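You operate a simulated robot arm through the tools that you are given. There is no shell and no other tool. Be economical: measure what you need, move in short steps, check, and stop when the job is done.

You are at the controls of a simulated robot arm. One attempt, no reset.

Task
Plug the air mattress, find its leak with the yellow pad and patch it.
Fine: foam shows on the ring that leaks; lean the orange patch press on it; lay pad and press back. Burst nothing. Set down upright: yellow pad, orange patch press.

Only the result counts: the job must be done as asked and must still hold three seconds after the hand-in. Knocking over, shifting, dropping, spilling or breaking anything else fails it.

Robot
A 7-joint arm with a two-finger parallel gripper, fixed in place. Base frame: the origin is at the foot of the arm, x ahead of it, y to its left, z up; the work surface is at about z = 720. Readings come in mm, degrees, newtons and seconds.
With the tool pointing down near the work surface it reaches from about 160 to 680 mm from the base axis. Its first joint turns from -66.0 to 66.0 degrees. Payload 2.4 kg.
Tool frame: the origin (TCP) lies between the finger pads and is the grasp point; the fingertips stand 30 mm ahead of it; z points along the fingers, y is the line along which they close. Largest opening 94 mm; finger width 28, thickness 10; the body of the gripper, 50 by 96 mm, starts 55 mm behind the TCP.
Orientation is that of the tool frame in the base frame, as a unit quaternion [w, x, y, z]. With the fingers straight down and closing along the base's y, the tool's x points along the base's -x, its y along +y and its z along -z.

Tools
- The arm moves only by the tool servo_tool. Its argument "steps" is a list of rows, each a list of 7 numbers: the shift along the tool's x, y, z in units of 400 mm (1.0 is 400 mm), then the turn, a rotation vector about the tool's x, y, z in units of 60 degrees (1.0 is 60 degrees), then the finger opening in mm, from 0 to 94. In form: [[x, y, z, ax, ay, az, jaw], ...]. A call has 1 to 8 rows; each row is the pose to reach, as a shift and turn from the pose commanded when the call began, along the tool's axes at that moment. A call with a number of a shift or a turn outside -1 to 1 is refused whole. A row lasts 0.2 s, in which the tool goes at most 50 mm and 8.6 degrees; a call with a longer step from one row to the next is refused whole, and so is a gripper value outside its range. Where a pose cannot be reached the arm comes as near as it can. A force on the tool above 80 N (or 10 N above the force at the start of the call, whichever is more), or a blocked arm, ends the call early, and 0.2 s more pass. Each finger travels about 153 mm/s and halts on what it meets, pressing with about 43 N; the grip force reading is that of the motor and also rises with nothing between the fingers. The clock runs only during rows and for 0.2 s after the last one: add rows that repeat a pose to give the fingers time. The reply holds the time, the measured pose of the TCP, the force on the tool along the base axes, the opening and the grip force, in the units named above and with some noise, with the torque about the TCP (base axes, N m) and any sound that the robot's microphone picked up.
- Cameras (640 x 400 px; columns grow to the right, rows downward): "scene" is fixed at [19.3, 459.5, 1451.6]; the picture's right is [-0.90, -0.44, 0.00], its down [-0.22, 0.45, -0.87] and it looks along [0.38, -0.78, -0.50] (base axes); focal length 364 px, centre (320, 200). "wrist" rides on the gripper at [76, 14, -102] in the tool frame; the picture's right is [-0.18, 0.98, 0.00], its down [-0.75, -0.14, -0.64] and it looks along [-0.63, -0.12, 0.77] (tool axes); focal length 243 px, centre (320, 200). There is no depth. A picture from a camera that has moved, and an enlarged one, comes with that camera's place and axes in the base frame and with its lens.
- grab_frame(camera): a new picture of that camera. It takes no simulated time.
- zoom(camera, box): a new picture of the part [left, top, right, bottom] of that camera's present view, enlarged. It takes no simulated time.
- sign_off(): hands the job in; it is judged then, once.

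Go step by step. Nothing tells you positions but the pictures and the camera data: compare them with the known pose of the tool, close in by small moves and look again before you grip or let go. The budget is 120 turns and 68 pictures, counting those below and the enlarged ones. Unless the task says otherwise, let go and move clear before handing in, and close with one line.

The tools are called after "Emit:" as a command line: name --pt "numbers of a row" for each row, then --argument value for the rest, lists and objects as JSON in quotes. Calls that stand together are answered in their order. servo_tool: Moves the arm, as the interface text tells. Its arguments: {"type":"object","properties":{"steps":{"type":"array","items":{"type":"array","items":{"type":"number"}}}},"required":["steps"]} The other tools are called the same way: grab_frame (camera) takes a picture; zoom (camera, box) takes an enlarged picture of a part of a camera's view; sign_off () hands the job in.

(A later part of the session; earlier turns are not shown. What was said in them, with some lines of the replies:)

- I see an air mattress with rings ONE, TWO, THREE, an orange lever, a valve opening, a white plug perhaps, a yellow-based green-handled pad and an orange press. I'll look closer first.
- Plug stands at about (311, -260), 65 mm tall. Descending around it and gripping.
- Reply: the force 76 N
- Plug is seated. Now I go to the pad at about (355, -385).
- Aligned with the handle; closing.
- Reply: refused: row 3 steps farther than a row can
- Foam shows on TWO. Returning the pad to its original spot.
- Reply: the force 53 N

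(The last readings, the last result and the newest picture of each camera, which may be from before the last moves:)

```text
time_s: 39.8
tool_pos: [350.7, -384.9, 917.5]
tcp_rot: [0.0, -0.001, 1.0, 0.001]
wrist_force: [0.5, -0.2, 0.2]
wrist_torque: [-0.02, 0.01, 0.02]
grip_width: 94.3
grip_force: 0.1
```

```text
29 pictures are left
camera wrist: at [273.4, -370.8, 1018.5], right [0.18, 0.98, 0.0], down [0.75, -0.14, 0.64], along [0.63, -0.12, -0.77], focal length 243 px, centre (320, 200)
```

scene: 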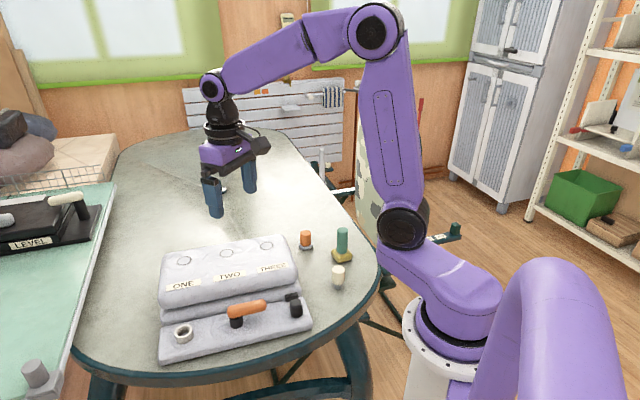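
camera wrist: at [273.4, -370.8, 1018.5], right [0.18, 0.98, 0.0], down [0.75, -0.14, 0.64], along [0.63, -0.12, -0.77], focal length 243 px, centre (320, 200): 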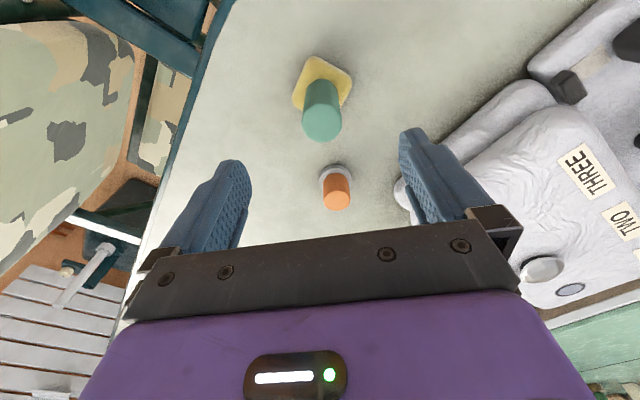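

Emit:
servo_tool --pt "-0.1 0 0 0 0 0 94" --pt "-0.2 0.003 0 0 0 0 94" --pt "-0.3 0.006 0 0 0 0 94" --pt "-0.3135 0.008 0.06 0 0 0 94" --pt "-0.3135 0.008 0.06 0 0 0 94"

Emit:
grab_frame --camera "wrist"

```text
time_s: 41.0
tool_pos: [480.0, -380.1, 892.4]
tcp_rot: [0.0, 0.0, 1.0, 0.0]
wrist_force: [1.0, 0.3, 0.3]
wrist_torque: [0.02, 0.03, 0.05]
grip_width: 94.0
grip_force: 0.1
```

```text
28 pictures are left
camera wrist: at [402.6, -365.8, 993.7], right [0.18, 0.98, 0.0], down [0.75, -0.14, 0.64], along [0.63, -0.12, -0.77], focal length 243 px, centre (320, 200)
```

wrist: 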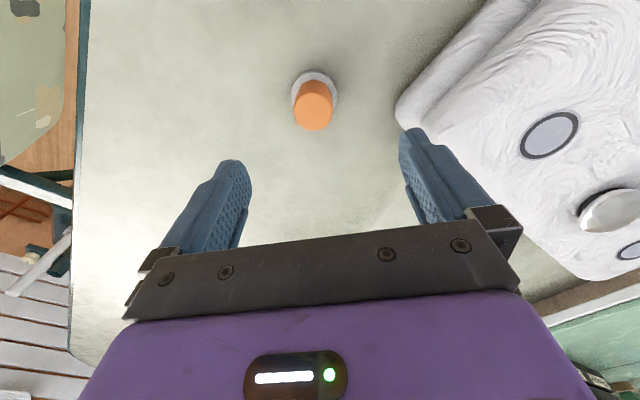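

Emit:
servo_tool --pt "0.003 -0.011 0 0 0 0 76" --pt "0.003 -0.011 0.1 0 0 0 76" --pt "0.003 -0.011 0.2 0 0 0 76" --pt "0.003 -0.011 0.294 0 0 0 76" --pt "0.003 -0.011 0.294 0 0 0 76"

Emit:
grab_frame --camera "wrist"

Emit:
zoom --camera "scene" --box '[270, 190, 350, 270]'

```text
time_s: 42.2
tool_pos: [478.8, -385.3, 775.6]
tcp_rot: [0.001, 0.0, 1.0, 0.001]
wrist_force: [0.8, 0.5, -0.5]
wrist_torque: [-0.01, -0.01, -0.04]
grip_width: 76.1
grip_force: 0.1
```

```text
27 pictures are left
camera wrist: at [401.1, -370.0, 874.9], right [0.18, 0.98, 0.0], down [0.75, -0.14, 0.64], along [0.63, -0.12, -0.77], focal length 243 px, centre (320, 200)
```

wrist: 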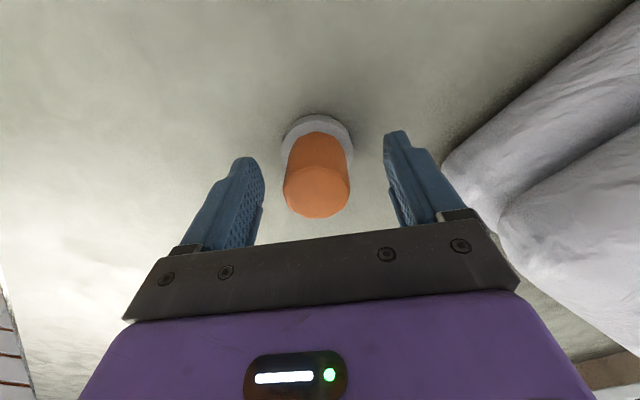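

```text
5.00 times, centred on (310, 230) of scene
camera zoom: at [19.3, 459.5, 1451.6], right [-0.9, -0.44, 0.0], down [-0.22, 0.45, -0.87], along [0.38, -0.78, -0.5], focal length 1822 px, centre (370, 50)
```

zoom: 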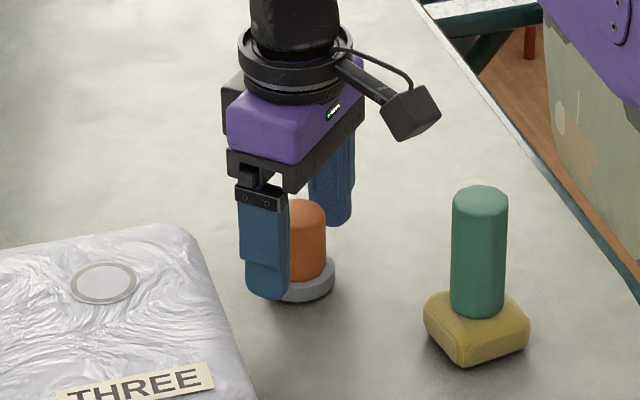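

Emit:
servo_tool --pt "0.005 0 0 0 0 0 50" --pt "0.005 0 0 0 0 0 20" --pt "0.005 0 0 0 0 0 20" --pt "0.005 0 0 0 0 0 20"

```text
time_s: 43.2
tool_pos: [475.7, -386.0, 775.5]
tcp_rot: [0.001, 0.0, 1.0, -0.001]
wrist_force: [1.8, -2.8, 4.6]
wrist_torque: [-0.08, -0.11, -0.01]
grip_width: 36.7
grip_force: 43.1
```

Emit:
servo_tool --pt "0 0 -0.12 0 0 0 20" --pt "0 0 -0.24 0 0 0 20" --pt "0 0 -0.36 0 0 0 20" --pt "-0.05 0.1 -0.38 0 0 0 20" --pt "-0.1 0.2 -0.38 0 0 0 20" --pt "-0.15 0.3 -0.38 0 0 0 20" --pt "-0.2 0.4 -0.38 0 0 0 20" --pt "-0.25 0.5 -0.38 0 0 0 20"

Emit:
servo_tool --pt "-0.055 0.105 0 0 0 0 20" --pt "-0.055 0.105 0.03 0 0 0 20" --pt "-0.055 0.105 0.03 0 0 0 20"

Emit:
zoom --camera "scene" --box '[170, 200, 290, 300]'

Emit:
grab_frame --camera "wrist"

```text
time_s: 45.0
tool_pos: [576.2, -184.3, 927.0]
tcp_rot: [0.0, 0.001, 1.0, 0.0]
wrist_force: [0.2, 0.0, -1.3]
wrist_torque: [0.03, 0.0, -0.02]
grip_width: 37.1
grip_force: 42.8
```

```text
time_s: 45.8
tool_pos: [599.0, -143.8, 913.2]
tcp_rot: [0.0, 0.0, 1.0, 0.0]
wrist_force: [0.2, 0.3, -0.3]
wrist_torque: [-0.03, 0.01, -0.02]
grip_width: 36.8
grip_force: 43.2
```

```text
4.00 times, centred on (230, 250) of scene
camera zoom: at [19.3, 459.5, 1451.6], right [-0.9, -0.44, 0.0], down [-0.22, 0.45, -0.87], along [0.38, -0.78, -0.5], focal length 1458 px, centre (680, 0)
```

zoom: 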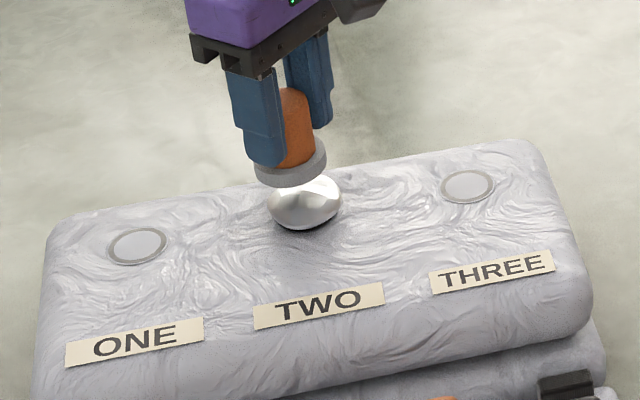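

```text
24 pictures are left
camera wrist: at [521.4, -128.8, 1015.1], right [0.18, 0.98, 0.0], down [0.75, -0.14, 0.64], along [0.63, -0.12, -0.77], focal length 243 px, centre (320, 200)
```

wrist: 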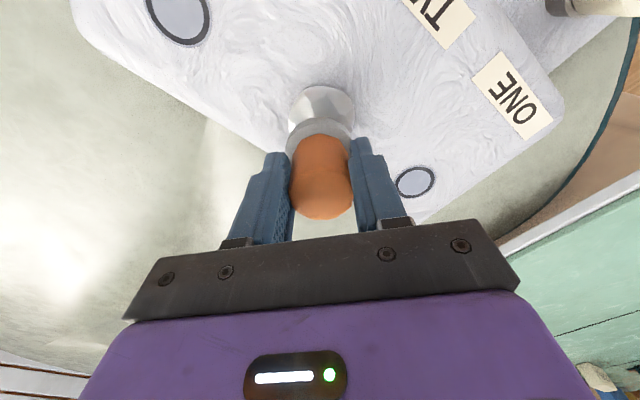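

Emit:
servo_tool --pt "0.0125 0.002 0.03 0 0 0 20" --pt "0.0125 0.002 0.075 0 0 0 20" --pt "0.0125 0.002 0.075 0 0 0 20"

Emit:
zoom --camera "scene" --box '[190, 220, 270, 270]'

Emit:
zoom --camera "wrist" --box '[240, 60, 400, 160]'

```text
time_s: 46.6
tool_pos: [593.0, -142.7, 883.1]
tcp_rot: [0.0, 0.0, 1.0, 0.0]
wrist_force: [0.8, 0.9, -0.7]
wrist_torque: [0.02, 0.03, -0.04]
grip_width: 36.6
grip_force: 43.2
```

```text
8.00 times, centred on (230, 245) of scene
camera zoom: at [19.3, 459.5, 1451.6], right [-0.9, -0.44, 0.0], down [-0.22, 0.45, -0.87], along [0.38, -0.78, -0.5], focal length 2915 px, centre (1040, -160)
```

zoom: 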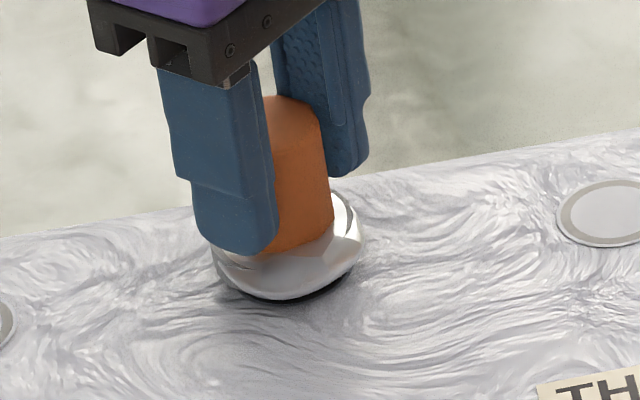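

```text
4.00 times, centred on (320, 110) of wrist
camera zoom: at [515.4, -127.7, 985.0], right [0.18, 0.98, 0.0], down [0.75, -0.14, 0.64], along [0.63, -0.12, -0.77], focal length 970 px, centre (320, 560)
```

zoom: 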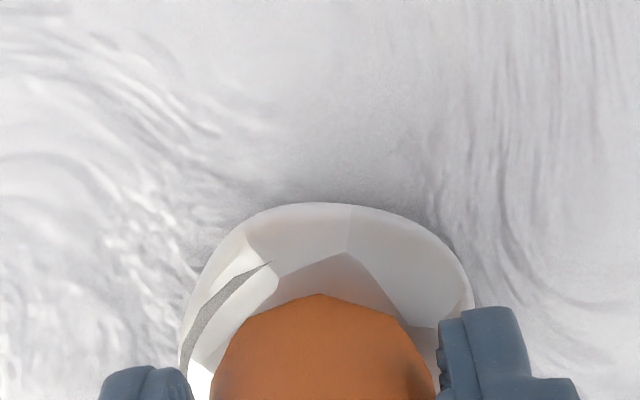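

Emit:
servo_tool --pt "0 0.004 0.01 0 0 0 20" --pt "0 0.004 0.02 0 0 0 20" --pt "0 0.004 0.02 0 0 0 20"

Emit:
servo_tool --pt "0 0 0.005 0 0 0 20" --pt "0 0 0.01 0 0 0 20" --pt "0 0 0.01 0 0 0 20" --pt "0 0 0.01 0 0 0 20"

```text
time_s: 47.4
tool_pos: [592.4, -140.8, 876.8]
tcp_rot: [0.001, 0.0, 1.0, 0.001]
wrist_force: [0.1, -0.5, 2.1]
wrist_torque: [0.02, -0.06, -0.02]
grip_width: 36.6
grip_force: 43.2
```

```text
time_s: 48.4
tool_pos: [591.6, -141.3, 871.6]
tcp_rot: [0.0, 0.0, 1.0, 0.0]
wrist_force: [1.3, -1.6, 4.1]
wrist_torque: [0.01, -0.08, -0.02]
grip_width: 37.0
grip_force: 43.3
```

Emit:
servo_tool --pt "0 0 0.007 0 0 0 20" --pt "0 0 0.014 0 0 0 20" --pt "0 0 0.02 0 0 0 20" --pt "0 0 0.02 0 0 0 20" --pt "0 0 0.02 0 0 0 20" --pt "0 0 0.02 0 0 0 20" --pt "0 0 0.02 0 0 0 20" --pt "0 0 0.02 0 0 0 20"

Emit:
zoom --camera "scene" --box '[150, 210, 310, 310]'

```text
time_s: 50.2
tool_pos: [591.7, -142.0, 863.3]
tcp_rot: [-0.001, -0.001, 1.0, 0.0]
wrist_force: [2.3, -2.6, 8.3]
wrist_torque: [0.05, -0.17, -0.08]
grip_width: 36.5
grip_force: 43.5
```

```text
4.00 times, centred on (230, 260) of scene
camera zoom: at [19.2, 459.4, 1451.7], right [-0.9, -0.44, 0.0], down [-0.22, 0.45, -0.87], along [0.38, -0.78, -0.5], focal length 1458 px, centre (680, -40)
```

zoom: 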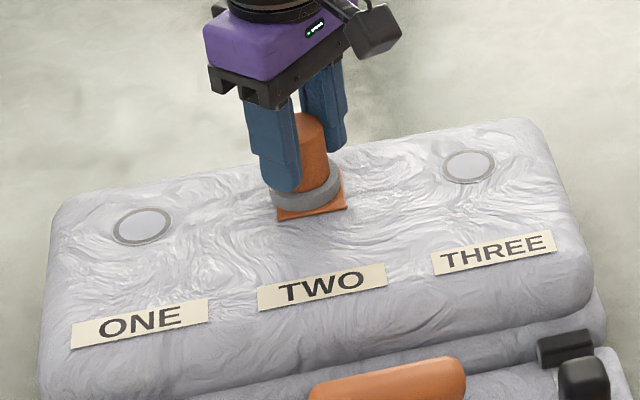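

An orange patch appeared and the foam is gone; lifting the press off to check.

Emit:
servo_tool --pt "0 0 -0.03 0 0 0 20" --pt "0 0 -0.08 0 0 0 20" --pt "0 0 -0.18 0 0 0 20" --pt "0.05 -0.08 -0.22 0 0 0 20" --pt "0.09 -0.18 -0.22 0 0 0 20" --pt "0.09 -0.18 -0.22 0 0 0 20"

Emit:
zoom --camera "scene" --box '[150, 210, 310, 310]'

```text
time_s: 51.6
tool_pos: [555.1, -214.1, 953.7]
tcp_rot: [0.0, 0.0, 1.0, 0.0]
wrist_force: [0.4, -0.8, -0.1]
wrist_torque: [0.01, -0.02, 0.01]
grip_width: 36.6
grip_force: 43.9
```

```text
4.00 times, centred on (230, 260) of scene
camera zoom: at [19.3, 459.5, 1451.6], right [-0.9, -0.44, 0.0], down [-0.22, 0.45, -0.87], along [0.38, -0.78, -0.5], focal length 1458 px, centre (680, -40)
```

zoom: 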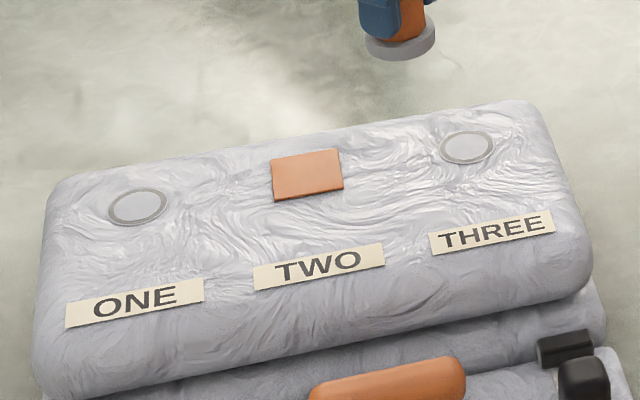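

Emit:
servo_tool --pt "0.05 -0.1 0 0 0 0 20" --pt "0.1 -0.2 0 0 0 0 20" --pt "0.15 -0.3 0 0 0 0 20" --pt "0.198 -0.4 0 0 0 0 20" --pt "0.198 -0.43 0.08 0 0 0 20" --pt "0.198 -0.43 0.2 0 0 0 20" --pt "0.198 -0.43 0.32 0 0 0 20" --pt "0.198 -0.43 0.42 0 0 0 20"

Emit:
servo_tool --pt "0 0 0.008 0 0 0 20" --pt "0 0 0.014 0 0 0 20" --pt "0 0 0.014 0 0 0 20"

```text
time_s: 53.4
tool_pos: [477.3, -385.6, 785.2]
tcp_rot: [0.0, 0.001, 1.0, 0.0]
wrist_force: [-0.1, 0.1, -0.9]
wrist_torque: [-0.02, 0.02, -0.01]
grip_width: 36.8
grip_force: 42.9
```

```text
time_s: 54.2
tool_pos: [476.7, -384.2, 778.4]
tcp_rot: [0.001, 0.001, 1.0, 0.0]
wrist_force: [-0.3, 0.3, -0.3]
wrist_torque: [0.02, 0.0, -0.02]
grip_width: 36.6
grip_force: 42.7
```

Emit:
servo_tool --pt "0 0 0.004 0 0 0 20" --pt "0 0 0.008 0 0 0 20" --pt "0 0 0.008 0 0 0 20"

```text
time_s: 55.0
tool_pos: [475.7, -386.0, 775.0]
tcp_rot: [0.0, 0.0, 1.0, 0.0]
wrist_force: [0.1, 0.6, -0.6]
wrist_torque: [-0.01, -0.04, 0.0]
grip_width: 36.8
grip_force: 43.1
```

Emit:
servo_tool --pt "0 0 0.003 0 0 0 20" --pt "0 0 0.005 0 0 0 20" --pt "0 0 0.005 0 0 0 20"

```text
time_s: 55.8
tool_pos: [477.1, -385.7, 774.3]
tcp_rot: [0.001, 0.001, 1.0, 0.0]
wrist_force: [-0.9, 1.5, 1.9]
wrist_torque: [0.09, 0.01, 0.02]
grip_width: 36.7
grip_force: 42.9
```

Contact with the table; releasing with a modest opening and rising.

Emit:
servo_tool --pt "0 0 0 0 0 0 50" --pt "0 0 0 0 0 0 74" --pt "0 0 0 0 0 0 74" --pt "0 0 -0.1 0 0 0 74" --pt "0 0 -0.2 0 0 0 74" --pt "0 0 -0.32 0 0 0 74" --pt "0 0 -0.44 0 0 0 74" --pt "0 0 -0.5 0 0 0 74"

Emit:
grab_frame --camera "scene"

Emit:
grab_frame --camera "wrist"

```text
time_s: 57.6
tool_pos: [477.6, -386.3, 974.9]
tcp_rot: [0.0, 0.0, 1.0, 0.0]
wrist_force: [0.0, -0.1, -0.6]
wrist_torque: [0.0, -0.01, -0.06]
grip_width: 74.3
grip_force: 0.0
```

```text
19 pictures are left
```

scene: 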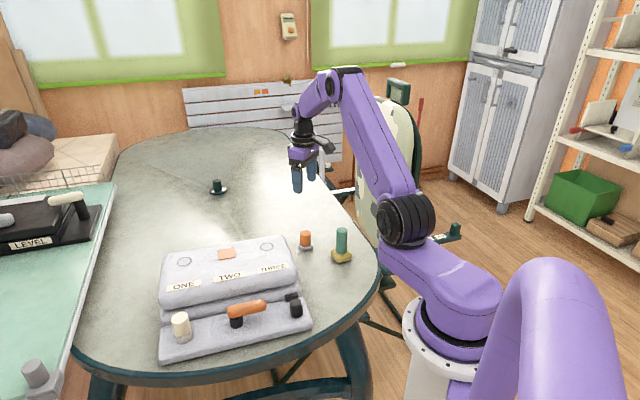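

```text
18 pictures are left
camera wrist: at [401.0, -370.8, 1075.8], right [0.18, 0.98, 0.0], down [0.75, -0.14, 0.64], along [0.63, -0.12, -0.77], focal length 243 px, centre (320, 200)
```

wrist: 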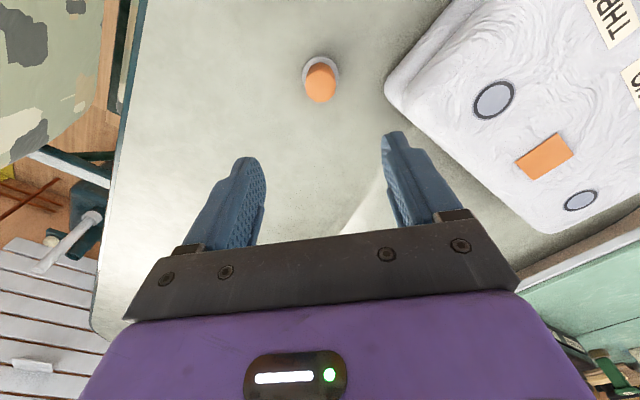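

The pad and press stand upright and the patch is on. I'll take one last look at the plug.

Emit:
zoom --camera "scene" --box '[155, 300, 215, 350]'

```text
8.00 times, centred on (185, 325) of scene
camera zoom: at [19.3, 459.5, 1451.6], right [-0.9, -0.44, 0.0], down [-0.22, 0.45, -0.87], along [0.38, -0.78, -0.5], focal length 2915 px, centre (1400, -800)
```

zoom: 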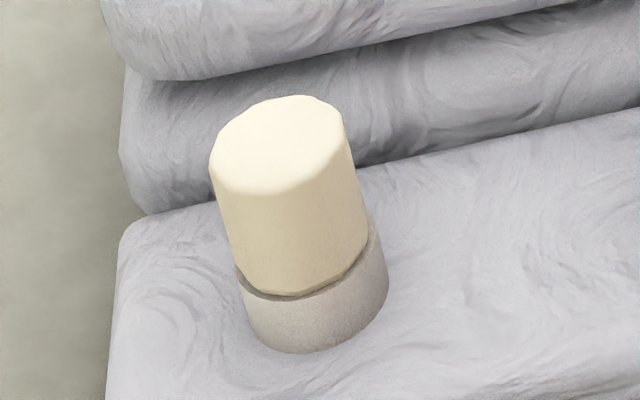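

The plug sits flush in the inlet and nothing else has moved, so I'm handing in.

Emit:
sign_off

```text
The job is handed in.
```

The mattress is plugged and the leak, found by foam on ring TWO, is covered with the orange patch. The yellow pad and orange press are back upright where they stood. I padded THREE (no foam) and TWO, but not ring ONE.
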